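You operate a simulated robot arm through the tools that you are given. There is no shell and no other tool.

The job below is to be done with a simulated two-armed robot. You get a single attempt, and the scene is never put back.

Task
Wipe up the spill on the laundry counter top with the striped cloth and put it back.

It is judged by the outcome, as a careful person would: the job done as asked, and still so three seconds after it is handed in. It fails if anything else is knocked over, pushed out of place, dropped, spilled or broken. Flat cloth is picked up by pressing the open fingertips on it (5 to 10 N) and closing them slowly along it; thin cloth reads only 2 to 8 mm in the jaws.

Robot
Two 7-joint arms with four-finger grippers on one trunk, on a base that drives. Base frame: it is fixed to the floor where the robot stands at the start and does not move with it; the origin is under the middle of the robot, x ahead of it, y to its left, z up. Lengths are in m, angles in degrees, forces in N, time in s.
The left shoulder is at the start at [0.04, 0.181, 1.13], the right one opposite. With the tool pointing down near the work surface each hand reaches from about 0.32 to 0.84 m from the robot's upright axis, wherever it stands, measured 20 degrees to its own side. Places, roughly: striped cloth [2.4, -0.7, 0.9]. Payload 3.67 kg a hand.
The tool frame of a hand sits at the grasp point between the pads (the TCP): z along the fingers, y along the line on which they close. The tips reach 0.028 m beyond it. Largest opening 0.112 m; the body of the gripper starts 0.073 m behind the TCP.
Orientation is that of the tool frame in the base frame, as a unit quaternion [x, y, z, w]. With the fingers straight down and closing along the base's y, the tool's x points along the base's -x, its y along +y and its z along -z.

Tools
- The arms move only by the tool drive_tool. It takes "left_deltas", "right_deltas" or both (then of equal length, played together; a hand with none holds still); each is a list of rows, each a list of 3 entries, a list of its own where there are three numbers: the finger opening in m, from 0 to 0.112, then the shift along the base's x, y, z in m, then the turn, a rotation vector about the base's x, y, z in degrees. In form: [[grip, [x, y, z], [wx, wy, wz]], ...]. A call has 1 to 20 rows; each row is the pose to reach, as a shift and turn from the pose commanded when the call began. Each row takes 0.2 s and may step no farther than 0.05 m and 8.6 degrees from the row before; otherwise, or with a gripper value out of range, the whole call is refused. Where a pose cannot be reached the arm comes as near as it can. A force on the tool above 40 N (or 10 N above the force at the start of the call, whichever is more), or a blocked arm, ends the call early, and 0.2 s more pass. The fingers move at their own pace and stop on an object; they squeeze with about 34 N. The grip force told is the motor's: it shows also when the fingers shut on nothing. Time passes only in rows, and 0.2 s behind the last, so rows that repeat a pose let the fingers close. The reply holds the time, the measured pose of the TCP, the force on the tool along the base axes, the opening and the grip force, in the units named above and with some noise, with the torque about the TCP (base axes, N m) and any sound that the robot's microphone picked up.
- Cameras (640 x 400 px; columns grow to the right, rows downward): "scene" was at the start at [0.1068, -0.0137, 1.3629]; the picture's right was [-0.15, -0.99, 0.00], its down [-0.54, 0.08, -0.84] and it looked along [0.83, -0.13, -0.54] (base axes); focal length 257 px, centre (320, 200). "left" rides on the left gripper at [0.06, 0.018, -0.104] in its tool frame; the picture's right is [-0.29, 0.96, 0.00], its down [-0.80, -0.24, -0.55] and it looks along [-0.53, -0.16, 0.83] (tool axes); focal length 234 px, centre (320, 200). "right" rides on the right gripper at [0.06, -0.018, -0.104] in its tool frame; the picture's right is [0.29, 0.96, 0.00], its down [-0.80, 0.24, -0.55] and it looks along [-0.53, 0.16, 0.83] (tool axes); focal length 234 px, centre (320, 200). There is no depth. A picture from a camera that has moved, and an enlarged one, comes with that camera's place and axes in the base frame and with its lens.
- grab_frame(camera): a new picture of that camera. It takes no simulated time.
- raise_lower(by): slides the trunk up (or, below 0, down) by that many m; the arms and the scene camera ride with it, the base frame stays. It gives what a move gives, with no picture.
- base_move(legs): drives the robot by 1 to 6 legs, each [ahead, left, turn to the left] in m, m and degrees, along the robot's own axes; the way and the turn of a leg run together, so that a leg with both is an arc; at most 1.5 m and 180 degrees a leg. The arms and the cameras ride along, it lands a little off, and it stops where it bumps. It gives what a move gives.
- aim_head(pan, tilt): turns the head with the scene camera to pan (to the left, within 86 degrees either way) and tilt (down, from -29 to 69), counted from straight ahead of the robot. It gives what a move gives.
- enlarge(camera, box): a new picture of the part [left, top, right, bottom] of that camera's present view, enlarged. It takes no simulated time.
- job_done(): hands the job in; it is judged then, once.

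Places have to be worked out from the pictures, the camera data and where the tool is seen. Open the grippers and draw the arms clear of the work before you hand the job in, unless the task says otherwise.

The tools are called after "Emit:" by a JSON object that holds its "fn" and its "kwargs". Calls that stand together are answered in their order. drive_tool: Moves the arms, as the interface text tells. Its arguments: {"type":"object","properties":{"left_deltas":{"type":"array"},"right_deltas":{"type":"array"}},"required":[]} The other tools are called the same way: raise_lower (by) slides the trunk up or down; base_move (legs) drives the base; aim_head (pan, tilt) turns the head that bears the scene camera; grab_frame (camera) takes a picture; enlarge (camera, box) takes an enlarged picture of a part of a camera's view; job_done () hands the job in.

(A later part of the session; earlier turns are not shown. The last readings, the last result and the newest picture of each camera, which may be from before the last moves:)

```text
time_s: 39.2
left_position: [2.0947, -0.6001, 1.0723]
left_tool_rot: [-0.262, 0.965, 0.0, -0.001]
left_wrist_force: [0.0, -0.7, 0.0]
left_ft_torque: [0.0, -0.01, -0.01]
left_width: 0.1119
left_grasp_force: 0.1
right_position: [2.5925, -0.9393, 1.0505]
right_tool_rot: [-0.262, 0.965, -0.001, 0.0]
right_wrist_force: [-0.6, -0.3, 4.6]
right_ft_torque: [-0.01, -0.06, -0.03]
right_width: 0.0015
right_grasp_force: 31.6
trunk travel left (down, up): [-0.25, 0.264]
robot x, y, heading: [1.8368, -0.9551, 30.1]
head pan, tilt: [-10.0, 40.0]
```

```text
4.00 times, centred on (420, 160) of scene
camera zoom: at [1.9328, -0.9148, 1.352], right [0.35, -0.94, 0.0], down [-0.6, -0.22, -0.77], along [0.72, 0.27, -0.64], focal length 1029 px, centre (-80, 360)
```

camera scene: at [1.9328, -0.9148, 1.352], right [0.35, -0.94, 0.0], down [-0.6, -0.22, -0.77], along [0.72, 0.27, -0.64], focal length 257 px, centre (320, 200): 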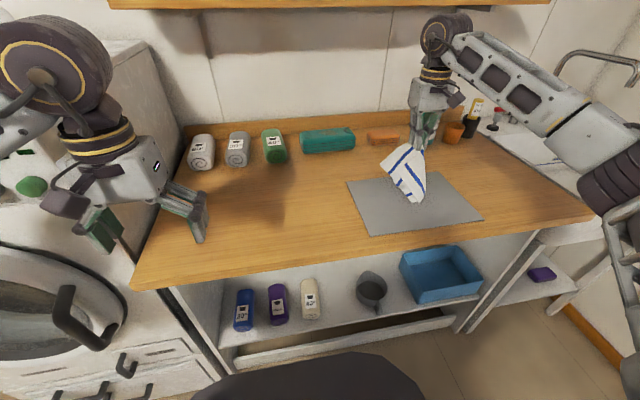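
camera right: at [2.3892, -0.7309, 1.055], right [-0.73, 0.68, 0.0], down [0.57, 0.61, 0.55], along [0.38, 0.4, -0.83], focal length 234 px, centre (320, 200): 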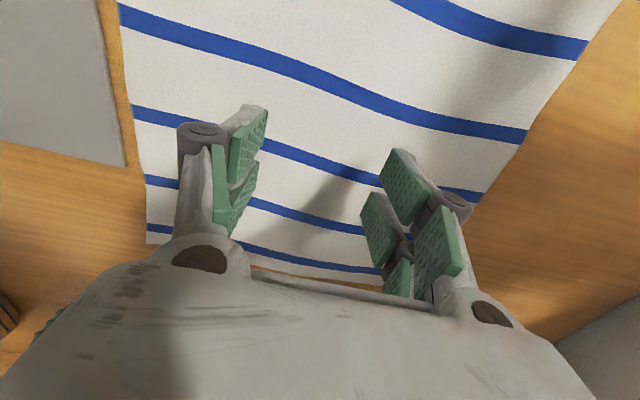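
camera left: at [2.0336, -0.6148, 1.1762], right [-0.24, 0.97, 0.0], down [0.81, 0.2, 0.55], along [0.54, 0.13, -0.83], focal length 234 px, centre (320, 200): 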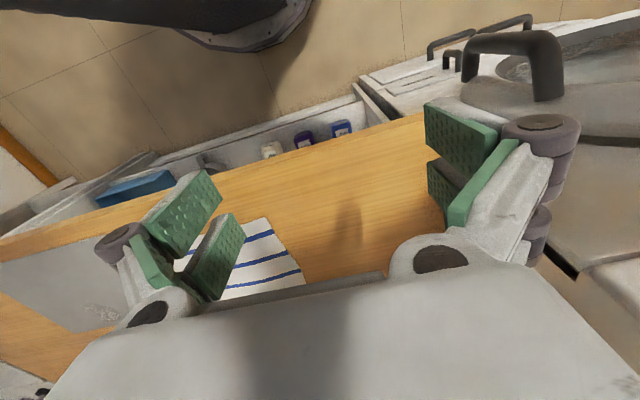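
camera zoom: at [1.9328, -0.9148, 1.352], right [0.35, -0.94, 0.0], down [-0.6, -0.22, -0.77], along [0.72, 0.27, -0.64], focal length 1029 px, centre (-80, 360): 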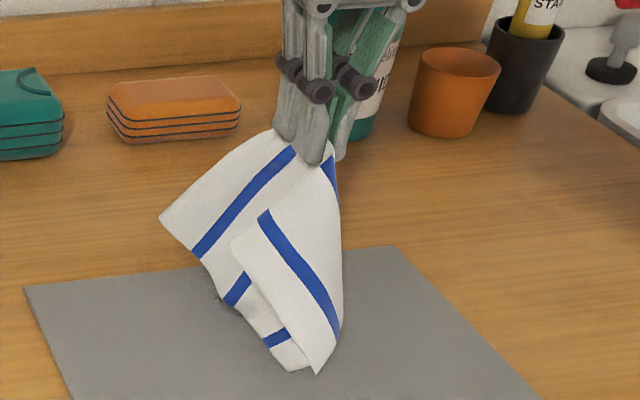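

The cloth hangs over the mat, still pinched (1.5 mm). I lower it onto the spill, stopping just above contact.

Emit:
{"fn": "drive_tool", "kwargs": {"right_deltas": [[0.0, [0, 0, -0.02], [0, 0, 0]], [0.0, [0, 0, -0.04], [0, 0, 0]], [0.0, [0, 0, -0.06], [0, 0, 0]], [0.0, [0, 0, -0.08], [0, 0, 0]], [0.0, [0, 0, -0.095], [0, 0, 0]], [0.0, [0, 0, -0.105], [0, 0, 0]], [0.0, [0, 0, -0.105], [0, 0, 0]]]}}

Emit:
{"fn": "enlarge", "kwargs": {"camera": "scene", "box": [340, 110, 500, 210]}}

Emit:
{"fn": "grab_frame", "kwargs": {"camera": "right"}}

```text
time_s: 40.8
left_position: [2.0947, -0.6005, 1.072]
left_tool_rot: [-0.262, 0.965, 0.0, 0.0]
left_wrist_force: [-0.6, -0.6, 0.2]
left_ft_torque: [0.0, -0.01, 0.02]
left_width: 0.112
left_grasp_force: 0.0
right_position: [2.5915, -0.9392, 0.944]
right_tool_rot: [-0.262, 0.965, 0.0, -0.001]
right_wrist_force: [0.0, -0.4, -1.2]
right_ft_torque: [0.03, -0.04, 0.0]
right_width: 0.0036
right_grasp_force: 38.0
trunk travel left (down, up): [-0.25, 0.264]
robot x, y, heading: [1.8398, -0.953, 30.4]
head pan, tilt: [-10.0, 40.0]
```

```text
4.00 times, centred on (420, 160) of scene
camera zoom: at [1.9327, -0.915, 1.3521], right [0.35, -0.94, 0.0], down [-0.6, -0.22, -0.77], along [0.72, 0.27, -0.64], focal length 1029 px, centre (-80, 360)
```

zoom: 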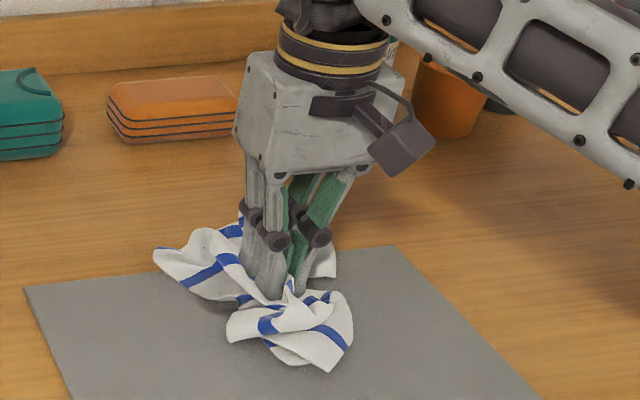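

```text
taken
camera right: at [2.5502, -0.9863, 1.0473], right [-0.73, 0.68, 0.0], down [0.57, 0.61, 0.55], along [0.38, 0.4, -0.83], focal length 234 px, centre (320, 200)
```

right: 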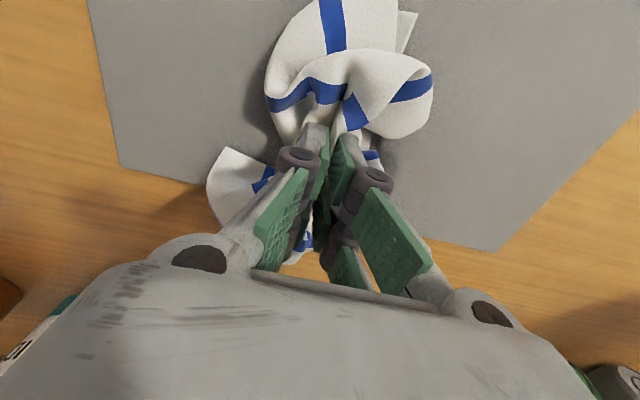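

The cloth is bundled on the mat around the fingers over the spill. I lower in small steps to a light press.

Emit:
{"fn": "drive_tool", "kwargs": {"right_deltas": [[0.0, [0, 0, -0.003], [0, 0, 0]], [0.0, [0, 0, -0.006], [0, 0, 0]], [0.0, [0, 0, -0.008], [0, 0, 0]], [0.0, [0, 0, -0.009], [0, 0, 0]]]}}

```text
time_s: 41.8
left_position: [2.0937, -0.6009, 1.0721]
left_tool_rot: [-0.262, 0.965, 0.0, 0.0]
left_wrist_force: [0.2, 0.4, 0.3]
left_ft_torque: [-0.01, 0.04, 0.01]
left_width: 0.1119
left_grasp_force: 0.1
right_position: [2.5915, -0.9388, 0.9348]
right_tool_rot: [-0.261, 0.965, -0.001, -0.001]
right_wrist_force: [0.0, -0.8, 6.1]
right_ft_torque: [-0.02, -0.03, 0.0]
right_width: 0.002
right_grasp_force: 35.4
trunk travel left (down, up): [-0.25, 0.264]
robot x, y, heading: [1.8407, -0.9569, 30.2]
head pan, tilt: [-10.0, 40.0]
```

The press is a steady 6 N at TCP 0.935. I make a first lateral stroke of ±4 cm across the spill, then check that the mat stays put.

Emit:
{"fn": "drive_tool", "kwargs": {"right_deltas": [[0.0, [-0.0101, 0.0173, 0], [0, 0, 0]], [0.0, [-0.0202, 0.0345, 0], [0, 0, 0]], [0.0, [-0.0101, 0.0173, 0], [0, 0, 0]], [0.0, [0, 0, 0], [0, 0, 0]], [0.0, [0.0101, -0.0173, 0], [0, 0, 0]], [0.0, [0.0202, -0.0345, 0], [0, 0, 0]], [0.0, [0.0101, -0.0173, 0], [0, 0, 0]], [0.0, [0, 0, 0], [0, 0, 0]]]}}

Emit:
{"fn": "enlarge", "kwargs": {"camera": "scene", "box": [330, 150, 490, 250]}}

Emit:
{"fn": "grab_frame", "kwargs": {"camera": "right"}}

```text
time_s: 43.6
left_position: [2.0939, -0.601, 1.073]
left_tool_rot: [-0.262, 0.965, 0.0, 0.0]
left_wrist_force: [0.3, 0.5, -0.2]
left_ft_torque: [-0.01, 0.01, -0.03]
left_width: 0.1119
left_grasp_force: 0.1
right_position: [2.5913, -0.9389, 0.9344]
right_tool_rot: [-0.261, 0.965, -0.001, 0.0]
right_wrist_force: [-0.1, 0.9, 0.1]
right_ft_torque: [0.0, -0.01, 0.02]
right_width: 0.0035
right_grasp_force: 31.7
trunk travel left (down, up): [-0.25, 0.264]
robot x, y, heading: [1.8342, -0.955, 30.0]
head pan, tilt: [-10.0, 40.0]
```

```text
4.00 times, centred on (410, 200) of scene
camera zoom: at [1.9326, -0.9147, 1.352], right [0.35, -0.94, 0.0], down [-0.6, -0.22, -0.77], along [0.72, 0.27, -0.64], focal length 1029 px, centre (-40, 200)
```

zoom: 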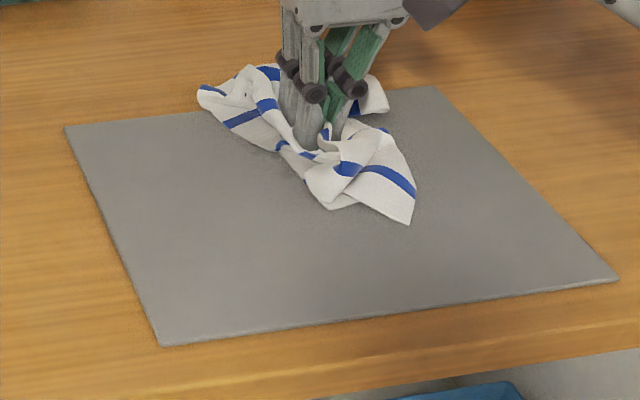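

```text
taken
camera right: at [2.5496, -0.9858, 1.038], right [-0.73, 0.68, 0.0], down [0.57, 0.61, 0.55], along [0.38, 0.4, -0.83], focal length 234 px, centre (320, 200)
```

right: 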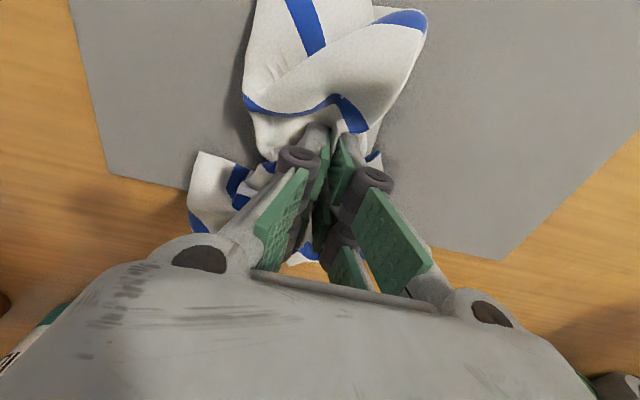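

The mat has not moved, but the press dropped to about 0 N as the cloth compressed. I lower 1.5 mm and wipe in a zigzag over the near half of the spill.

Emit:
{"fn": "drive_tool", "kwargs": {"right_deltas": [[0.0, [0.0071, -0.0121, -0.001], [0, 0, 0]], [0.0, [0.0212, -0.0363, -0.0015], [0, 0, 0]], [0.0, [0.0108, -0.0424, -0.0015], [0, 0, 0]], [0.0, [-0.0033, -0.0182, -0.0015], [0, 0, 0]], [0.0, [-0.0175, 0.006, -0.0015], [0, 0, 0]], [0.0, [-0.0316, 0.0302, -0.0015], [0, 0, 0]], [0.0, [-0.0419, 0.0242, -0.0015], [0, 0, 0]], [0.0, [-0.0278, 0.0, -0.0015], [0, 0, 0]], [0.0, [-0.0136, -0.0242, -0.0015], [0, 0, 0]], [0.0, [0.0005, -0.0484, -0.0015], [0, 0, 0]], [0.0, [-0.0099, -0.0545, -0.0015], [0, 0, 0]], [0.0, [-0.024, -0.0303, -0.0015], [0, 0, 0]], [0.0, [-0.0382, -0.0061, -0.0015], [0, 0, 0]], [0.0, [-0.0523, 0.0181, -0.0015], [0, 0, 0]], [0.0, [-0.0358, 0.0138, -0.0015], [0, 0, 0]], [0.0, [-0.018, 0.0069, -0.0015], [0, 0, 0]], [0.0, [0, 0, -0.0015], [0, 0, 0]]]}}

Emit:
{"fn": "enlarge", "kwargs": {"camera": "scene", "box": [330, 150, 490, 250]}}

```text
time_s: 47.2
left_position: [2.0944, -0.6001, 1.0722]
left_tool_rot: [-0.263, 0.965, 0.0, 0.0]
left_wrist_force: [0.1, 0.5, -0.1]
left_ft_torque: [0.0, 0.0, -0.01]
left_width: 0.112
left_grasp_force: 0.0
right_position: [2.5927, -0.9397, 0.9341]
right_tool_rot: [-0.261, 0.965, -0.002, -0.001]
right_wrist_force: [-0.5, -1.4, 2.8]
right_ft_torque: [0.06, 0.07, -0.02]
right_width: 0.0031
right_grasp_force: 31.5
trunk travel left (down, up): [-0.25, 0.264]
robot x, y, heading: [1.8347, -0.9526, 30.3]
head pan, tilt: [-10.0, 40.0]
```

```text
4.00 times, centred on (410, 200) of scene
camera zoom: at [1.9332, -0.915, 1.352], right [0.35, -0.94, 0.0], down [-0.6, -0.22, -0.77], along [0.72, 0.27, -0.64], focal length 1029 px, centre (-40, 200)
```

zoom: 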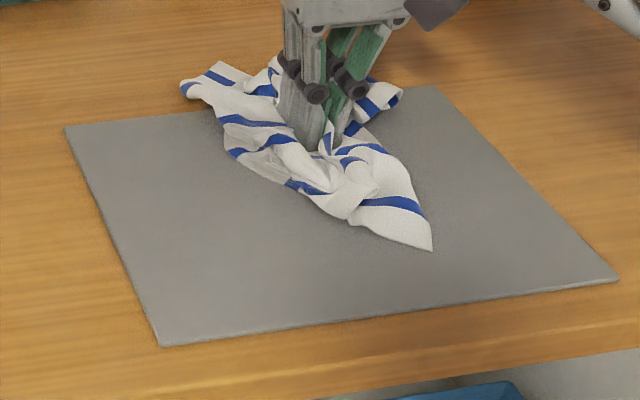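

The force is 2.8 N and the mat is still in place. I press 0.8 mm more and wipe the far half, staying short of the mat's back edge.

Emit:
{"fn": "drive_tool", "kwargs": {"right_deltas": [[0.0, [0.0106, -0.0182, -0.0008], [0, 0, 0]], [0.0, [0.0212, -0.0363, -0.0008], [0, 0, 0]], [0.0, [0.0316, -0.0302, -0.0008], [0, 0, 0]], [0.0, [0.0175, -0.006, -0.0008], [0, 0, 0]], [0.0, [0.0033, 0.0182, -0.0008], [0, 0, 0]], [0.0, [-0.0108, 0.0424, -0.0008], [0, 0, 0]], [0.0, [-0.0005, 0.0484, -0.0008], [0, 0, 0]], [0.0, [0.0136, 0.0242, -0.0008], [0, 0, 0]], [0.0, [0.0278, 0.0, -0.0008], [0, 0, 0]], [0.0, [0.0419, -0.0242, -0.0008], [0, 0, 0]], [0.0, [0.0488, -0.0202, -0.0008], [0, 0, 0]], [0.0, [0.0347, 0.004, -0.0008], [0, 0, 0]], [0.0, [0.0205, 0.0282, -0.0008], [0, 0, 0]], [0.0, [0.0064, 0.0524, -0.0008], [0, 0, 0]], [0.0, [-0.0047, 0.032, -0.0008], [0, 0, 0]], [0.0, [0.0, 0.0, -0.0008], [0, 0, 0]]]}}

Emit:
{"fn": "enlarge", "kwargs": {"camera": "scene", "box": [330, 150, 490, 250]}}

```text
time_s: 50.6
left_position: [2.0945, -0.6012, 1.0724]
left_tool_rot: [-0.262, 0.965, -0.001, 0.0]
left_wrist_force: [0.2, -0.7, -0.6]
left_ft_torque: [0.03, 0.0, 0.01]
left_width: 0.1122
left_grasp_force: 0.0
right_position: [2.5907, -0.9415, 0.9319]
right_tool_rot: [-0.261, 0.965, 0.0, -0.001]
right_wrist_force: [0.0, -1.6, 1.6]
right_ft_torque: [0.02, 0.0, 0.02]
right_width: 0.0033
right_grasp_force: 31.9
trunk travel left (down, up): [-0.25, 0.264]
robot x, y, heading: [1.8395, -0.9572, 30.3]
head pan, tilt: [-10.0, 40.0]
```

```text
4.00 times, centred on (410, 200) of scene
camera zoom: at [1.9329, -0.9161, 1.352], right [0.35, -0.94, 0.0], down [-0.6, -0.22, -0.77], along [0.72, 0.27, -0.64], focal length 1029 px, centre (-40, 200)
```

zoom: 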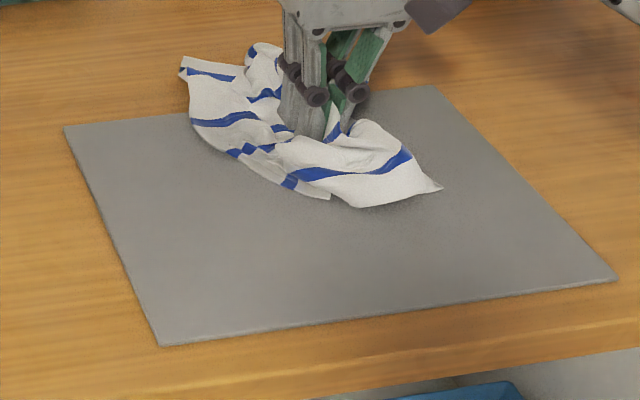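

The mat has stayed exactly in place. I lift the cloth clear and shift it a little to the left to see how much of the spill is left.

Emit:
{"fn": "drive_tool", "kwargs": {"right_deltas": [[0.0, [0, 0, 0.03], [0, 0, 0]], [0.0, [0, 0, 0.06], [0, 0, 0]], [0.0, [0, 0, 0.09], [0, 0, 0]], [0.0, [0, 0, 0.12], [0, 0, 0]], [0.0, [-0.02, 0.034, 0.14], [0, 0, 0]], [0.0, [-0.04, 0.068, 0.14], [0, 0, 0]], [0.0, [-0.06, 0.1, 0.14], [0, 0, 0]], [0.0, [-0.06, 0.1, 0.14], [0, 0, 0]]]}}

Emit:
{"fn": "enlarge", "kwargs": {"camera": "scene", "box": [330, 150, 490, 250]}}

Emit:
{"fn": "grab_frame", "kwargs": {"camera": "right"}}

```text
time_s: 52.4
left_position: [2.0936, -0.6021, 1.0737]
left_tool_rot: [-0.262, 0.965, 0.0, 0.0]
left_wrist_force: [-0.1, -0.9, -0.5]
left_ft_torque: [0.02, 0.0, -0.01]
left_width: 0.1119
left_grasp_force: 0.1
right_position: [2.5323, -0.8389, 1.0736]
right_tool_rot: [-0.262, 0.965, 0.0, -0.001]
right_wrist_force: [0.3, -0.2, -1.1]
right_ft_torque: [0.01, 0.05, -0.04]
right_width: 0.003
right_grasp_force: 30.8
trunk travel left (down, up): [-0.25, 0.264]
robot x, y, heading: [1.8352, -0.955, 30.5]
head pan, tilt: [-10.0, 40.0]
```

```text
4.00 times, centred on (410, 200) of scene
camera zoom: at [1.933, -0.9157, 1.352], right [0.35, -0.94, 0.0], down [-0.6, -0.22, -0.77], along [0.72, 0.27, -0.64], focal length 1029 px, centre (-40, 200)
```

zoom: 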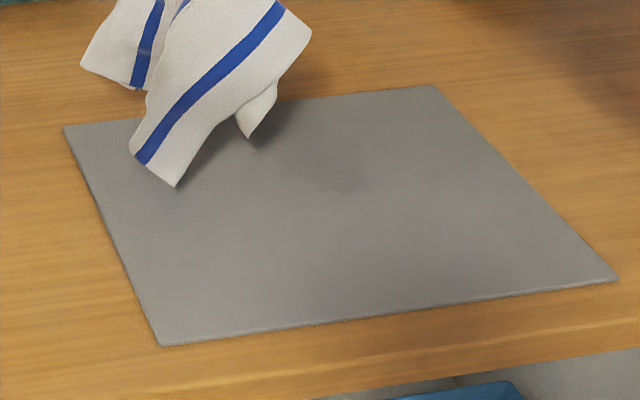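

```text
taken
camera right: at [2.4905, -0.8843, 1.178], right [-0.73, 0.68, 0.0], down [0.57, 0.61, 0.55], along [0.38, 0.4, -0.83], focal length 234 px, centre (320, 200)
```

right: 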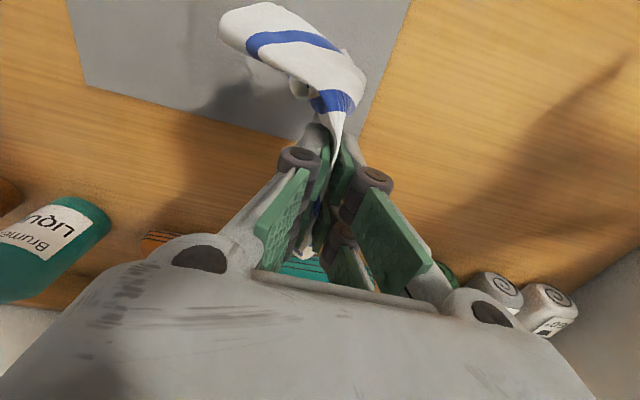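

There's still a faint darker patch around the spill that may be a shadow. I move the hand further left, over the cloth's own place, to see the mat clearly.

Emit:
{"fn": "drive_tool", "kwargs": {"right_deltas": [[0.0, [-0.025, 0.04, 0.0], [0, 0, 0]], [0.0, [-0.05, 0.08, 0.0], [0, 0, 0]], [0.0, [-0.075, 0.12, 0.0], [0, 0, 0]], [0.0, [-0.1, 0.155, 0.0], [0, 0, 0]], [0.0, [-0.1, 0.155, 0.0], [0, 0, 0]]]}}

Emit:
{"fn": "enlarge", "kwargs": {"camera": "scene", "box": [330, 150, 490, 250]}}

Emit:
{"fn": "enlarge", "kwargs": {"camera": "scene", "box": [370, 155, 450, 205]}}

Emit:
{"fn": "grab_frame", "kwargs": {"camera": "scene"}}

```text
time_s: 53.6
left_position: [2.0945, -0.6018, 1.0731]
left_tool_rot: [-0.262, 0.965, 0.0, 0.0]
left_wrist_force: [-0.2, 0.4, -0.6]
left_ft_torque: [0.02, 0.01, -0.01]
left_width: 0.1119
left_grasp_force: 0.0
right_position: [2.4328, -0.6844, 1.0728]
right_tool_rot: [-0.262, 0.965, -0.001, -0.001]
right_wrist_force: [-1.0, 0.2, 3.0]
right_ft_torque: [0.0, 0.01, -0.03]
right_width: 0.0034
right_grasp_force: 33.9
trunk travel left (down, up): [-0.25, 0.264]
robot x, y, heading: [1.8376, -0.9556, 30.3]
head pan, tilt: [-10.0, 40.0]
```

```text
4.00 times, centred on (410, 200) of scene
camera zoom: at [1.9334, -0.916, 1.352], right [0.35, -0.94, 0.0], down [-0.6, -0.22, -0.77], along [0.72, 0.27, -0.64], focal length 1029 px, centre (-40, 200)
```

zoom: 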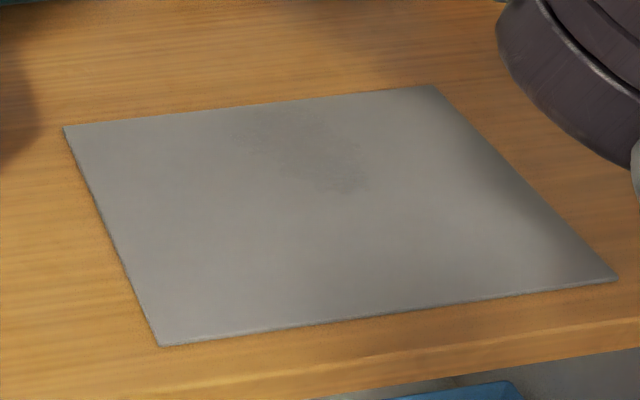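

```text
8.00 times, centred on (410, 180) of scene
camera zoom: at [1.9334, -0.916, 1.352], right [0.35, -0.94, 0.0], down [-0.6, -0.22, -0.77], along [0.72, 0.27, -0.64], focal length 2059 px, centre (-400, 360)
```

zoom: 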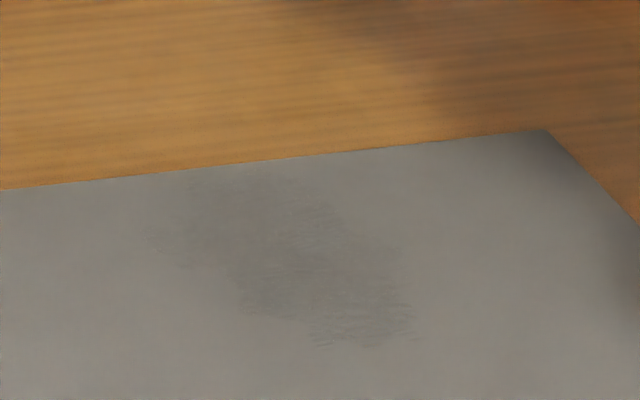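

```text
taken
camera scene: at [1.9334, -0.916, 1.352], right [0.35, -0.94, 0.0], down [-0.6, -0.22, -0.77], along [0.72, 0.27, -0.64], focal length 257 px, centre (320, 200)
```

scene: 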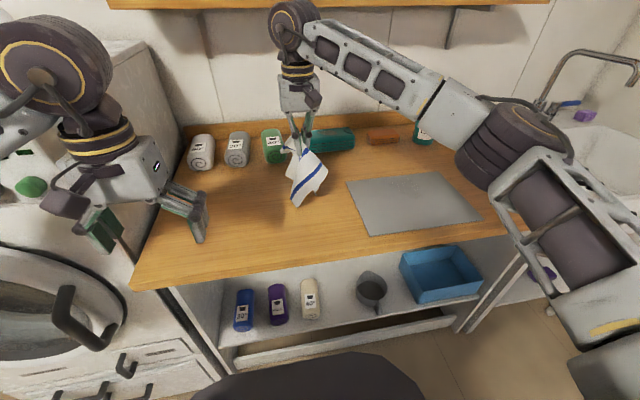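

A fainter smeared film remains on the mat, from about 6 cm nearer than the spill centre to near the back edge. I carry the cloth back to its near-left corner for a second, firmer pass.

Emit:
{"fn": "drive_tool", "kwargs": {"right_deltas": [[0.0, [0.012, -0.04, 0.0], [0, 0, 0]], [0.0, [0.025, -0.082, 0.0], [0, 0, 0]], [0.0, [0.038, -0.124, 0.0], [0, 0, 0]], [0.0, [0.051, -0.166, 0.0], [0, 0, 0]], [0.0, [0.063, -0.206, 0.0], [0, 0, 0]], [0.0, [0.0736, -0.2418, 0.0], [0, 0, 0]], [0.0, [0.0736, -0.2418, -0.035], [0, 0, 0]], [0.0, [0.0736, -0.2418, -0.07], [0, 0, 0]], [0.0, [0.0736, -0.2418, -0.105], [0, 0, 0]], [0.0, [0.0736, -0.2418, -0.13], [0, 0, 0]], [0.0, [0.0736, -0.2418, -0.135], [0, 0, 0]], [0.0, [0.0736, -0.2418, -0.139], [0, 0, 0]], [0.0, [0.0736, -0.2418, -0.139], [0, 0, 0]]]}}

Emit:
{"fn": "enlarge", "kwargs": {"camera": "scene", "box": [330, 150, 490, 250]}}

```text
time_s: 56.4
left_position: [2.0943, -0.6003, 1.0729]
left_tool_rot: [-0.262, 0.965, 0.0, 0.0]
left_wrist_force: [0.0, 1.3, 0.0]
left_ft_torque: [0.01, -0.01, 0.01]
left_width: 0.1121
left_grasp_force: 0.2
right_position: [2.5049, -0.9263, 0.9336]
right_tool_rot: [-0.261, 0.965, -0.001, 0.0]
right_wrist_force: [1.2, -0.1, 8.6]
right_ft_torque: [-0.04, 0.03, -0.03]
right_width: 0.0035
right_grasp_force: 34.2
trunk travel left (down, up): [-0.25, 0.264]
robot x, y, heading: [1.8362, -0.9558, 30.6]
head pan, tilt: [-10.0, 40.0]
```

```text
4.00 times, centred on (410, 200) of scene
camera zoom: at [1.9321, -0.9151, 1.3522], right [0.35, -0.94, 0.0], down [-0.6, -0.22, -0.77], along [0.72, 0.27, -0.64], focal length 1029 px, centre (-40, 200)
```

zoom: 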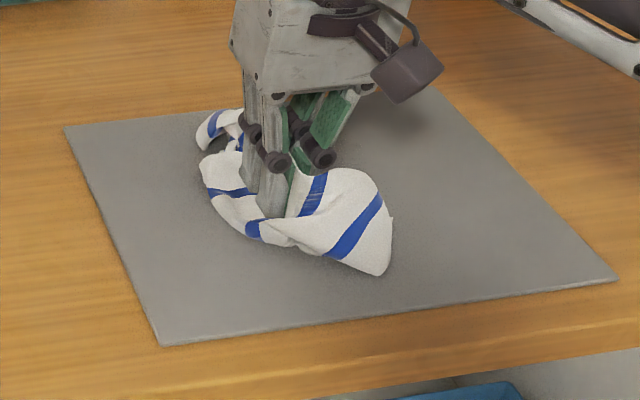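

The press is 8.6 N, which is good. I run a zigzag from the near side forward, 12 mm between lines.

Emit:
{"fn": "drive_tool", "kwargs": {"right_deltas": [[0.0, [0.0177, -0.0302, 0], [0, 0, 0]], [0.0, [0.0353, -0.0604, 0], [0, 0, 0]], [0.0, [0.053, -0.0907, -0.0005], [0, 0, 0]], [0.0, [0.0634, -0.0846, -0.0005], [0, 0, 0]], [0.0, [0.0457, -0.0543, -0.0005], [0, 0, 0]], [0.0, [0.0281, -0.0241, -0.0005], [0, 0, 0]], [0.0, [0.0104, 0.0061, -0.0008], [0, 0, 0]], [0.0, [0.0207, 0.0121, -0.0008], [0, 0, 0]], [0.0, [0.0384, -0.0181, -0.0008], [0, 0, 0]], [0.0, [0.056, -0.0483, -0.0008], [0, 0, 0]], [0.0, [0.0737, -0.0786, -0.001], [0, 0, 0]], [0.0, [0.0841, -0.0725, -0.001], [0, 0, 0]], [0.0, [0.0664, -0.0422, -0.001], [0, 0, 0]], [0.0, [0.0488, -0.012, -0.001], [0, 0, 0]], [0.0, [0.0311, 0.0182, -0.001], [0, 0, 0]], [0.0, [0.0414, 0.0242, -0.001], [0, 0, 0]], [0.0, [0.0591, -0.006, -0.001], [0, 0, 0]], [0.0, [0.0767, -0.0362, -0.001], [0, 0, 0]], [0.0, [0.0944, -0.0665, -0.001], [0, 0, 0]]]}}

Emit:
{"fn": "enlarge", "kwargs": {"camera": "scene", "box": [330, 150, 490, 250]}}

```text
time_s: 60.4
left_position: [2.0945, -0.601, 1.073]
left_tool_rot: [-0.262, 0.965, 0.0, 0.0]
left_wrist_force: [0.2, -0.2, 0.6]
left_ft_torque: [0.01, 0.02, 0.0]
left_width: 0.1123
left_grasp_force: 0.0
right_position: [2.6, -0.9925, 0.9332]
right_tool_rot: [-0.261, 0.965, -0.002, -0.001]
right_wrist_force: [-0.6, 1.3, -2.4]
right_ft_torque: [-0.04, -0.07, 0.05]
right_width: 0.003
right_grasp_force: 29.7
trunk travel left (down, up): [-0.25, 0.264]
robot x, y, heading: [1.8361, -0.9521, 30.6]
head pan, tilt: [-10.0, 40.0]
```

```text
4.00 times, centred on (410, 200) of scene
camera zoom: at [1.9326, -0.9154, 1.352], right [0.35, -0.94, 0.0], down [-0.6, -0.22, -0.77], along [0.72, 0.27, -0.64], focal length 1029 px, centre (-40, 200)
```

zoom: 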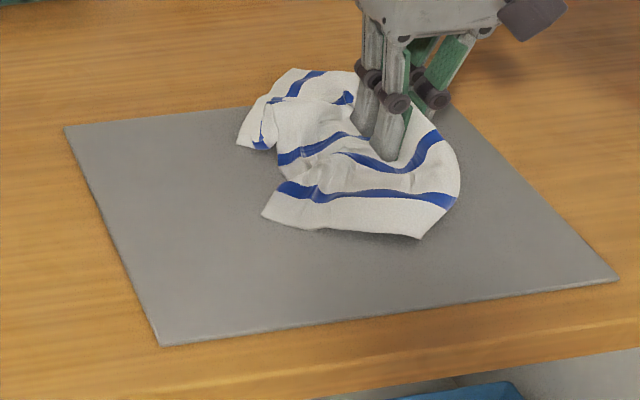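

The contact varies with the folds and is light here now. I press 1.5 mm deeper and continue the zigzag over the rest up to just short of the back edge.

Emit:
{"fn": "drive_tool", "kwargs": {"right_deltas": [[0.0, [0.0104, 0.0061, -0.0015], [0, 0, 0]], [0.0, [-0.0073, 0.0363, -0.0015], [0, 0, 0]], [0.0, [-0.0249, 0.0665, -0.0015], [0, 0, 0]], [0.0, [-0.0426, 0.0968, -0.0015], [0, 0, 0]], [0.0, [-0.0323, 0.1028, -0.0015], [0, 0, 0]], [0.0, [-0.0146, 0.0725, -0.0015], [0, 0, 0]], [0.0, [0.003, 0.0423, -0.0015], [0, 0, 0]], [0.0, [0.0207, 0.0121, -0.0015], [0, 0, 0]], [0.0, [0.0311, 0.0182, -0.0015], [0, 0, 0]], [0.0, [0.0134, 0.0484, -0.0015], [0, 0, 0]], [0.0, [-0.0042, 0.0786, -0.0015], [0, 0, 0]], [0.0, [-0.0219, 0.1089, -0.0015], [0, 0, 0]], [0.0, [-0.0116, 0.1149, -0.0015], [0, 0, 0]], [0.0, [0.0061, 0.0846, -0.0015], [0, 0, 0]], [0.0, [0.0237, 0.0544, -0.0015], [0, 0, 0]], [0.0, [0.0414, 0.0242, -0.0015], [0, 0, 0]], [0.0, [0.0466, 0.0272, -0.0015], [0, 0, 0]], [0.0, [0.0289, 0.0574, -0.0015], [0, 0, 0]], [0.0, [0.0113, 0.0876, -0.0015], [0, 0, 0]], [0.0, [-0.0064, 0.1179, -0.0015], [0, 0, 0]]]}}

Emit:
{"fn": "enlarge", "kwargs": {"camera": "scene", "box": [330, 150, 490, 250]}}

```text
time_s: 64.6
left_position: [2.0942, -0.6007, 1.0727]
left_tool_rot: [-0.262, 0.965, 0.0, 0.0]
left_wrist_force: [0.1, 0.5, 0.0]
left_ft_torque: [-0.03, -0.01, 0.01]
left_width: 0.1123
left_grasp_force: 0.1
right_position: [2.5948, -0.8747, 0.9311]
right_tool_rot: [-0.261, 0.965, -0.001, -0.001]
right_wrist_force: [-1.1, 2.5, 0.2]
right_ft_torque: [-0.15, -0.08, 0.06]
right_width: 0.0035
right_grasp_force: 39.6
trunk travel left (down, up): [-0.25, 0.264]
robot x, y, heading: [1.8407, -0.955, 30.4]
head pan, tilt: [-10.0, 40.0]
```

```text
4.00 times, centred on (410, 200) of scene
camera zoom: at [1.9325, -0.9139, 1.352], right [0.35, -0.94, 0.0], down [-0.6, -0.22, -0.77], along [0.72, 0.27, -0.64], focal length 1029 px, centre (-40, 200)
```

zoom: 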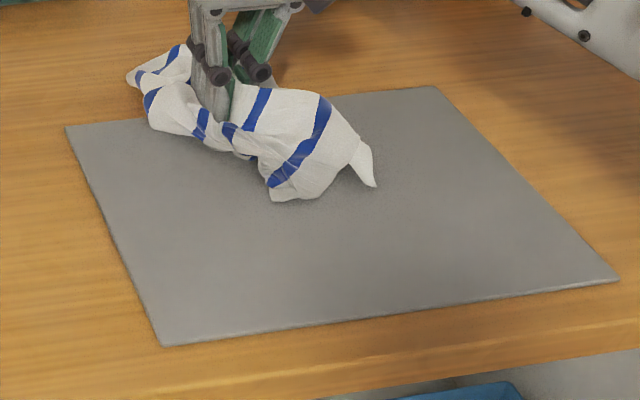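

The mat is unmoved. I lift the cloth and carry it left to inspect the mat.

Emit:
{"fn": "drive_tool", "kwargs": {"right_deltas": [[0.0, [0, 0, 0.035], [0, 0, 0]], [0.0, [0, 0, 0.07], [0, 0, 0]], [0.0, [0, 0, 0.105], [0, 0, 0]], [0.0, [0, 0, 0.14], [0, 0, 0]], [0.0, [-0.03, 0.035, 0.14], [0, 0, 0]], [0.0, [-0.06, 0.07, 0.14], [0, 0, 0]], [0.0, [-0.09, 0.105, 0.14], [0, 0, 0]], [0.0, [-0.12, 0.14, 0.14], [0, 0, 0]], [0.0, [-0.15, 0.175, 0.14], [0, 0, 0]], [0.0, [-0.16, 0.19, 0.14], [0, 0, 0]], [0.0, [-0.16, 0.19, 0.14], [0, 0, 0]]]}}

Emit:
{"fn": "enlarge", "kwargs": {"camera": "scene", "box": [330, 150, 490, 250]}}

Emit:
{"fn": "enlarge", "kwargs": {"camera": "scene", "box": [370, 155, 450, 205]}}

Emit:
{"fn": "grab_frame", "kwargs": {"camera": "scene"}}

```text
time_s: 67.0
left_position: [2.0951, -0.6009, 1.0729]
left_tool_rot: [-0.263, 0.965, 0.0, 0.001]
left_wrist_force: [-0.8, 0.1, 0.1]
left_ft_torque: [0.03, -0.02, 0.0]
left_width: 0.112
left_grasp_force: 0.0
right_position: [2.4317, -0.6826, 1.0725]
right_tool_rot: [-0.261, 0.965, 0.0, -0.001]
right_wrist_force: [0.2, 0.8, -1.8]
right_ft_torque: [0.0, -0.03, 0.0]
right_width: 0.002
right_grasp_force: 32.0
trunk travel left (down, up): [-0.25, 0.264]
robot x, y, heading: [1.8403, -0.9551, 30.7]
head pan, tilt: [-10.0, 40.0]
```

```text
4.00 times, centred on (410, 200) of scene
camera zoom: at [1.9328, -0.9151, 1.352], right [0.35, -0.94, 0.0], down [-0.6, -0.22, -0.77], along [0.72, 0.27, -0.64], focal length 1029 px, centre (-40, 200)
```

zoom: 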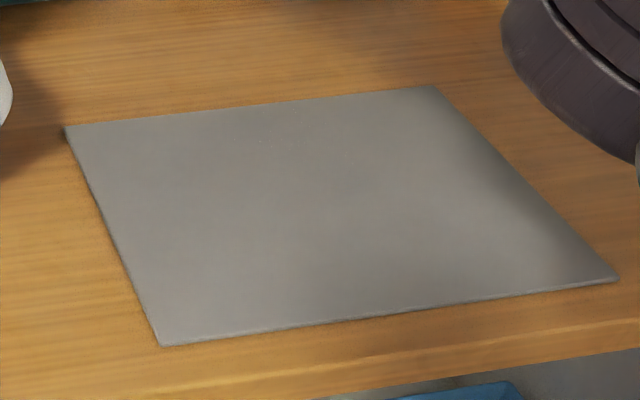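

```text
8.00 times, centred on (410, 180) of scene
camera zoom: at [1.9328, -0.9151, 1.352], right [0.35, -0.94, 0.0], down [-0.6, -0.22, -0.77], along [0.72, 0.27, -0.64], focal length 2059 px, centre (-400, 360)
```

zoom: 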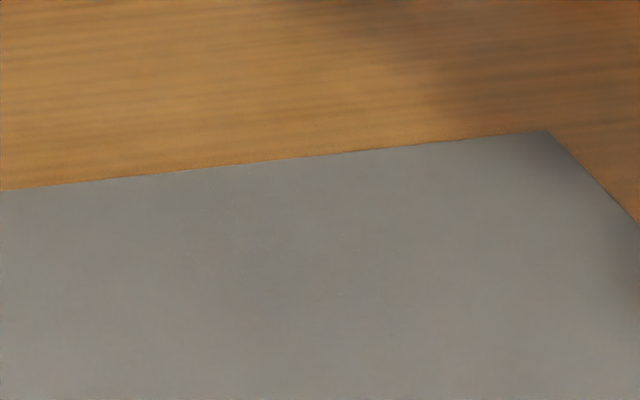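

```text
taken
camera scene: at [1.9328, -0.9151, 1.352], right [0.35, -0.94, 0.0], down [-0.6, -0.22, -0.77], along [0.72, 0.27, -0.64], focal length 257 px, centre (320, 200)
```

scene: 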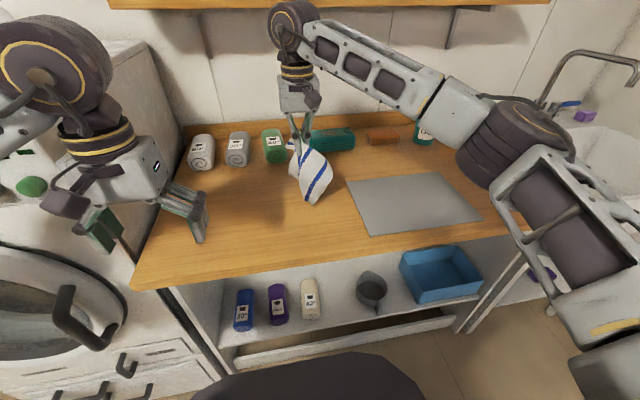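

The mat looks clean now. I check from the other cameras for any remaining film.

Emit:
{"fn": "enlarge", "kwargs": {"camera": "left", "box": [0, 230, 192, 350]}}

Emit:
{"fn": "grab_frame", "kwargs": {"camera": "right"}}

Emit:
{"fn": "enlarge", "kwargs": {"camera": "scene", "box": [240, 120, 400, 220]}}

```text
3.33 times, centred on (96, 290) of left
camera zoom: at [2.0332, -0.6151, 1.1763], right [-0.24, 0.97, 0.0], down [0.81, 0.2, 0.55], along [0.54, 0.13, -0.83], focal length 781 px, centre (1067, -100)
```

zoom: 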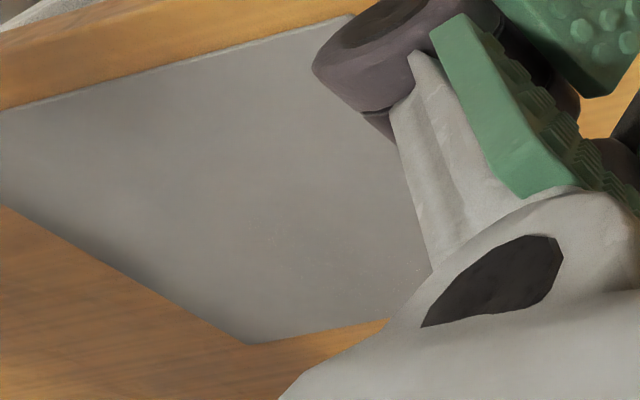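

```text
taken
camera right: at [2.3903, -0.7295, 1.1763], right [-0.73, 0.68, 0.0], down [0.57, 0.61, 0.55], along [0.38, 0.4, -0.83], focal length 234 px, centre (320, 200)
```

right: 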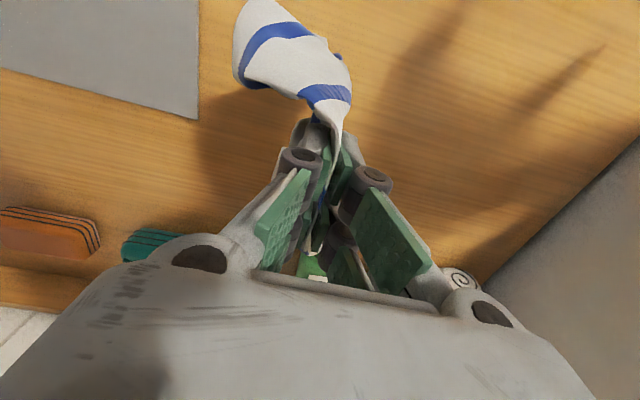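

```text
4.00 times, centred on (320, 170) of scene
camera zoom: at [1.9328, -0.9151, 1.352], right [0.35, -0.94, 0.0], down [-0.6, -0.22, -0.77], along [0.72, 0.27, -0.64], focal length 1029 px, centre (320, 320)
```

zoom: 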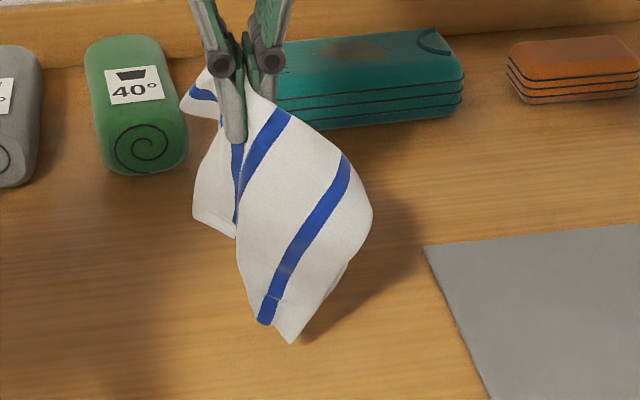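

The mat seems clean except for perhaps a few tiny glints. I enlarge that part further.

Emit:
{"fn": "enlarge", "kwargs": {"camera": "left", "box": [64, 285, 128, 325]}}

Emit:
{"fn": "enlarge", "kwargs": {"camera": "scene", "box": [374, 168, 422, 198]}}

```text
10.00 times, centred on (96, 305) of left
camera zoom: at [2.0332, -0.6151, 1.1763], right [-0.24, 0.97, 0.0], down [0.81, 0.2, 0.55], along [0.54, 0.13, -0.83], focal length 2342 px, centre (2560, -850)
```

zoom: 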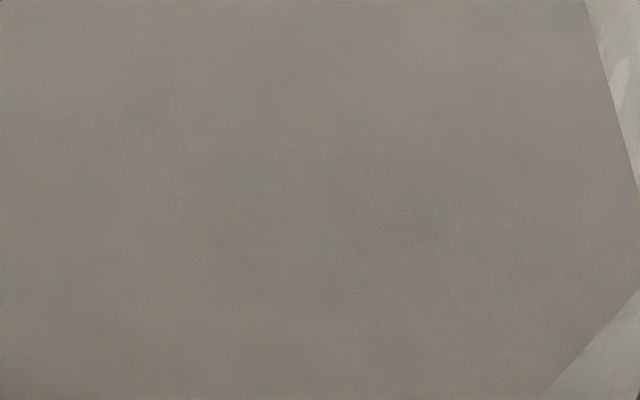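

```text
13.33 times, centred on (398, 183) of scene
camera zoom: at [1.9328, -0.9151, 1.352], right [0.35, -0.94, 0.0], down [-0.6, -0.22, -0.77], along [0.72, 0.27, -0.64], focal length 3431 px, centre (-720, 427)
```

zoom: 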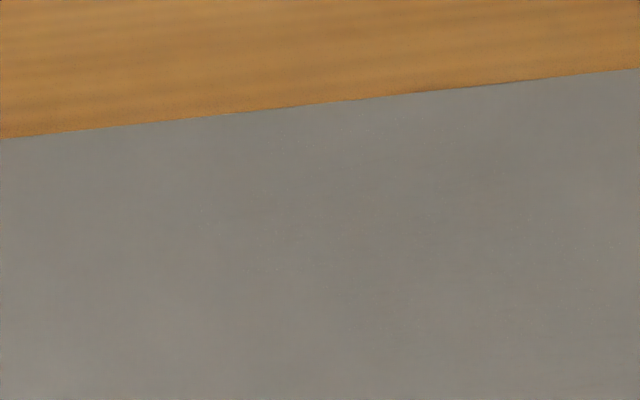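

Only the faintest trace remains. I make one more careful pass to be thorough, starting at the near-left of the spill area.

Emit:
{"fn": "drive_tool", "kwargs": {"right_deltas": [[0.0, [0.016, -0.04, 0.0], [0, 0, 0]], [0.0, [0.032, -0.08, 0.0], [0, 0, 0]], [0.0, [0.05, -0.122, 0.0], [0, 0, 0]], [0.0, [0.067, -0.164, 0.0], [0, 0, 0]], [0.0, [0.083, -0.204, 0.0], [0, 0, 0]], [0.0, [0.0961, -0.2368, 0.0], [0, 0, 0]], [0.0, [0.0961, -0.2368, -0.035], [0, 0, 0]], [0.0, [0.0961, -0.2368, -0.07], [0, 0, 0]], [0.0, [0.0961, -0.2368, -0.105], [0, 0, 0]], [0.0, [0.0961, -0.2368, -0.13], [0, 0, 0]], [0.0, [0.0961, -0.2368, -0.135], [0, 0, 0]], [0.0, [0.0961, -0.2368, -0.138], [0, 0, 0]], [0.0, [0.0961, -0.2368, -0.138], [0, 0, 0]]]}}

Emit:
{"fn": "enlarge", "kwargs": {"camera": "scene", "box": [330, 150, 490, 250]}}

```text
time_s: 69.8
left_position: [2.093, -0.6005, 1.0728]
left_tool_rot: [-0.262, 0.965, 0.0, 0.001]
left_wrist_force: [-0.1, 0.6, 0.2]
left_ft_torque: [0.0, 0.01, 0.03]
left_width: 0.1121
left_grasp_force: 0.2
right_position: [2.5274, -0.921, 0.9342]
right_tool_rot: [-0.262, 0.965, -0.001, 0.0]
right_wrist_force: [-1.0, 1.5, 13.0]
right_ft_torque: [0.04, 0.26, -0.05]
right_width: 0.0026
right_grasp_force: 32.7
trunk travel left (down, up): [-0.25, 0.264]
robot x, y, heading: [1.8392, -0.958, 30.3]
head pan, tilt: [-10.0, 40.0]
```

```text
4.00 times, centred on (410, 200) of scene
camera zoom: at [1.9314, -0.915, 1.3522], right [0.35, -0.94, 0.0], down [-0.6, -0.22, -0.77], along [0.72, 0.27, -0.64], focal length 1029 px, centre (-40, 200)
```

zoom: 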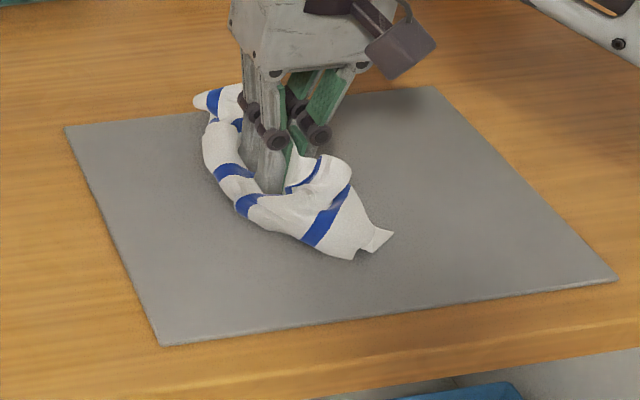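

It presses 13 N, a little firm, so I ease slightly and run the third zigzag pass.

Emit:
{"fn": "drive_tool", "kwargs": {"right_deltas": [[0.0, [0.0168, -0.0288, 0.0004], [0, 0, 0]], [0.0, [0.0336, -0.0576, 0.0002], [0, 0, 0]], [0.0, [0.0505, -0.0863, 0.0], [0, 0, 0]], [0.0, [0.0635, -0.0787, 0.0], [0, 0, 0]], [0.0, [0.0466, -0.05, -0.0003], [0, 0, 0]], [0.0, [0.0298, -0.0212, -0.0005], [0, 0, 0]], [0.0, [0.013, 0.0076, -0.0005], [0, 0, 0]], [0.0, [0.0259, 0.0151, -0.0008], [0, 0, 0]], [0.0, [0.0427, -0.0137, -0.001], [0, 0, 0]], [0.0, [0.0595, -0.0425, -0.001], [0, 0, 0]], [0.0, [0.0764, -0.0712, -0.0013], [0, 0, 0]], [0.0, [0.0894, -0.0636, -0.0015], [0, 0, 0]], [0.0, [0.0725, -0.0349, -0.0015], [0, 0, 0]], [0.0, [0.0557, -0.0061, -0.0018], [0, 0, 0]], [0.0, [0.0389, 0.0227, -0.002], [0, 0, 0]], [0.0, [0.0518, 0.0303, -0.002], [0, 0, 0]], [0.0, [0.0686, 0.0015, -0.002], [0, 0, 0]], [0.0, [0.0854, -0.0273, -0.002], [0, 0, 0]], [0.0, [0.1023, -0.056, -0.002], [0, 0, 0]]]}}

Emit:
{"fn": "enlarge", "kwargs": {"camera": "scene", "box": [330, 150, 490, 250]}}

```text
time_s: 73.8
left_position: [2.0935, -0.6007, 1.0729]
left_tool_rot: [-0.262, 0.965, -0.001, 0.0]
left_wrist_force: [0.9, 0.3, 0.5]
left_ft_torque: [0.02, 0.02, -0.03]
left_width: 0.1121
left_grasp_force: 0.0
right_position: [2.6311, -0.9777, 0.9309]
right_tool_rot: [-0.261, 0.965, -0.001, 0.001]
right_wrist_force: [2.2, 0.2, 10.0]
right_ft_torque: [-0.37, -0.02, 0.07]
right_width: 0.0034
right_grasp_force: 33.2
trunk travel left (down, up): [-0.25, 0.264]
robot x, y, heading: [1.8398, -0.9551, 30.4]
head pan, tilt: [-10.0, 40.0]
```

```text
4.00 times, centred on (410, 200) of scene
camera zoom: at [1.9315, -0.915, 1.3522], right [0.35, -0.94, 0.0], down [-0.6, -0.22, -0.77], along [0.72, 0.27, -0.64], focal length 1029 px, centre (-40, 200)
```

zoom: 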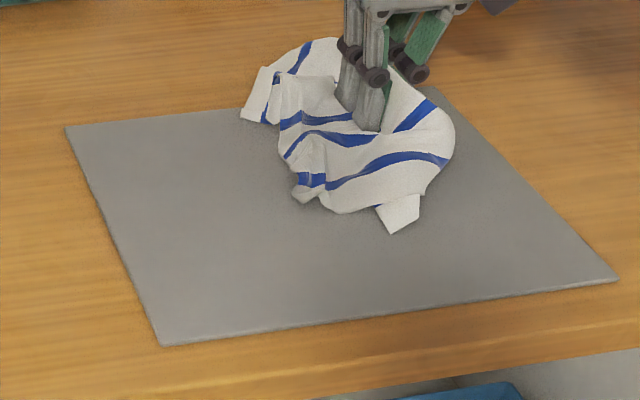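

The force is 10 N and the mat is in place. I finish with the last lines along the back and one return stroke.

Emit:
{"fn": "drive_tool", "kwargs": {"right_deltas": [[0.0, [0.0147, 0.0086, 0], [0, 0, 0]], [0.0, [-0.0021, 0.0374, 0], [0, 0, 0]], [0.0, [-0.0189, 0.0662, 0], [0, 0, 0]], [0.0, [-0.0358, 0.0949, 0], [0, 0, 0]], [0.0, [-0.0462, 0.0888, 0], [0, 0, 0]], [0.0, [-0.0294, 0.0601, 0], [0, 0, 0]], [0.0, [-0.0126, 0.0313, 0], [0, 0, 0]], [0.0, [0.0043, 0.0025, 0], [0, 0, 0]], [0.0, [-0.0155, -0.009, 0], [0, 0, 0]], [0.0, [-0.0324, 0.0197, 0], [0, 0, 0]], [0.0, [-0.0492, 0.0485, 0], [0, 0, 0]], [0.0, [-0.066, 0.0773, 0], [0, 0, 0]], [0.0, [-0.066, 0.0773, 0], [0, 0, 0]]]}}

Emit:
{"fn": "enlarge", "kwargs": {"camera": "scene", "box": [330, 150, 490, 250]}}

```text
time_s: 76.6
left_position: [2.0936, -0.6016, 1.0733]
left_tool_rot: [-0.262, 0.965, 0.0, 0.0]
left_wrist_force: [0.4, -1.2, -0.5]
left_ft_torque: [0.03, 0.01, -0.02]
left_width: 0.1122
left_grasp_force: 0.1
right_position: [2.5639, -0.8996, 0.9313]
right_tool_rot: [-0.262, 0.965, 0.001, 0.0]
right_wrist_force: [0.7, 0.4, 10.1]
right_ft_torque: [0.01, 0.0, -0.01]
right_width: 0.0039
right_grasp_force: 33.4
trunk travel left (down, up): [-0.25, 0.264]
robot x, y, heading: [1.8356, -0.9531, 30.3]
head pan, tilt: [-10.0, 40.0]
```

```text
4.00 times, centred on (410, 200) of scene
camera zoom: at [1.9318, -0.9153, 1.3522], right [0.35, -0.94, 0.0], down [-0.6, -0.22, -0.77], along [0.72, 0.27, -0.64], focal length 1029 px, centre (-40, 200)
```

zoom: 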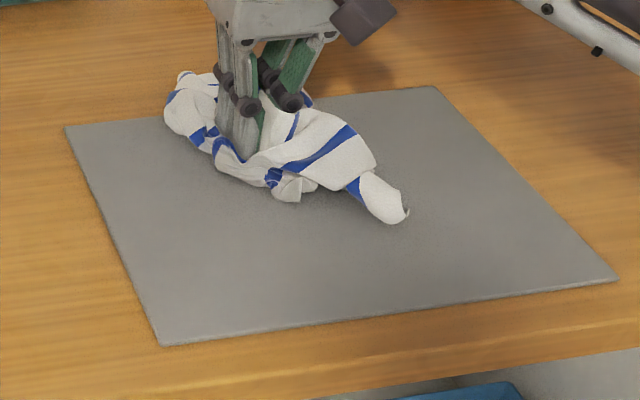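

The wiping is done; now I put the cloth back. I lift it high enough to hang free and carry it over its original place at (2.434, -0.685), then check the mat.

Emit:
{"fn": "drive_tool", "kwargs": {"right_deltas": [[0.0, [0, 0, 0.035], [0, 0, 0]], [0.0, [0, 0, 0.07], [0, 0, 0]], [0.0, [0, 0, 0.105], [0, 0, 0]], [0.0, [0, 0, 0.14], [0, 0, 0]], [0.0, [0, 0, 0.17], [0, 0, 0]], [0.0, [-0.02, 0.035, 0.17], [0, 0, 0]], [0.0, [-0.043, 0.073, 0.17], [0, 0, 0]], [0.0, [-0.067, 0.111, 0.17], [0, 0, 0]], [0.0, [-0.09, 0.149, 0.17], [0, 0, 0]], [0.0, [-0.112, 0.185, 0.17], [0, 0, 0]], [0.0, [-0.13, 0.215, 0.17], [0, 0, 0]], [0.0, [-0.13, 0.215, 0.17], [0, 0, 0]]]}}

Emit:
{"fn": "enlarge", "kwargs": {"camera": "scene", "box": [330, 150, 490, 250]}}

Emit:
{"fn": "enlarge", "kwargs": {"camera": "scene", "box": [220, 100, 380, 200]}}

Emit:
{"fn": "enlarge", "kwargs": {"camera": "left", "box": [0, 230, 192, 350]}}

```text
time_s: 79.2
left_position: [2.0947, -0.6015, 1.0729]
left_tool_rot: [-0.262, 0.965, 0.0, -0.001]
left_wrist_force: [-0.4, 0.4, -0.8]
left_ft_torque: [-0.01, 0.01, 0.03]
left_width: 0.1121
left_grasp_force: 0.2
right_position: [2.4349, -0.6849, 1.0989]
right_tool_rot: [-0.26, 0.965, 0.0, -0.001]
right_wrist_force: [-0.8, -0.9, 2.6]
right_ft_torque: [-0.01, -0.01, -0.01]
right_width: 0.0038
right_grasp_force: 34.0
trunk travel left (down, up): [-0.25, 0.264]
robot x, y, heading: [1.8372, -0.9554, 30.4]
head pan, tilt: [-10.0, 40.0]
```

```text
4.00 times, centred on (410, 200) of scene
camera zoom: at [1.9333, -0.9157, 1.352], right [0.35, -0.94, 0.0], down [-0.6, -0.22, -0.77], along [0.72, 0.27, -0.64], focal length 1029 px, centre (-40, 200)
```

zoom: 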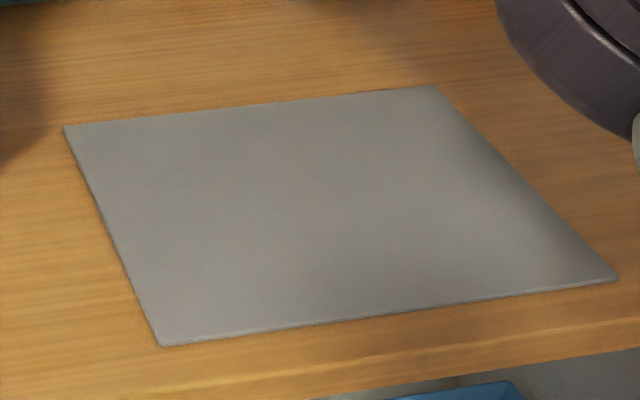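

```text
4.00 times, centred on (300, 150) of scene
camera zoom: at [1.9333, -0.9157, 1.352], right [0.35, -0.94, 0.0], down [-0.6, -0.22, -0.77], along [0.72, 0.27, -0.64], focal length 1029 px, centre (400, 400)
```

zoom: 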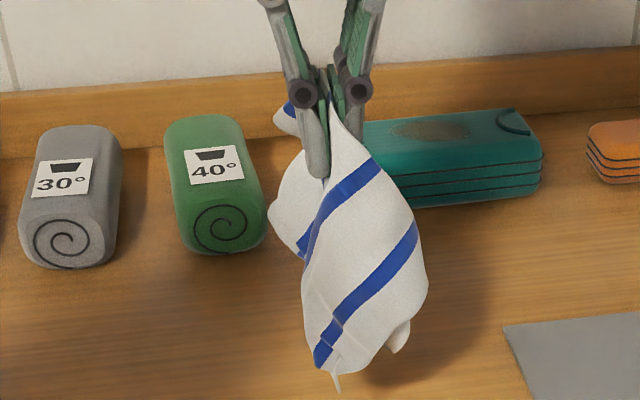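

```text
3.33 times, centred on (96, 290) of left
camera zoom: at [2.0336, -0.6156, 1.1764], right [-0.24, 0.97, 0.0], down [0.81, 0.2, 0.55], along [0.54, 0.13, -0.83], focal length 781 px, centre (1067, -100)
```

zoom: 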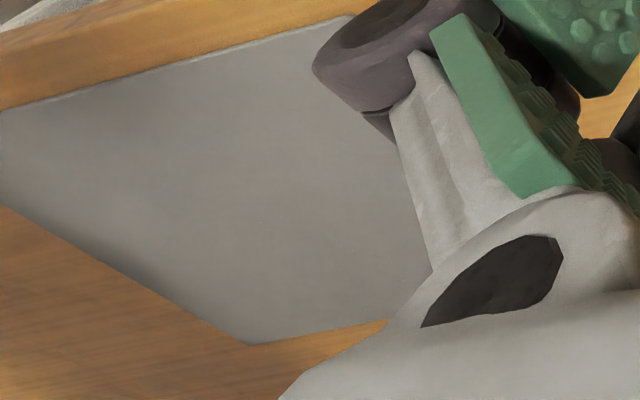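

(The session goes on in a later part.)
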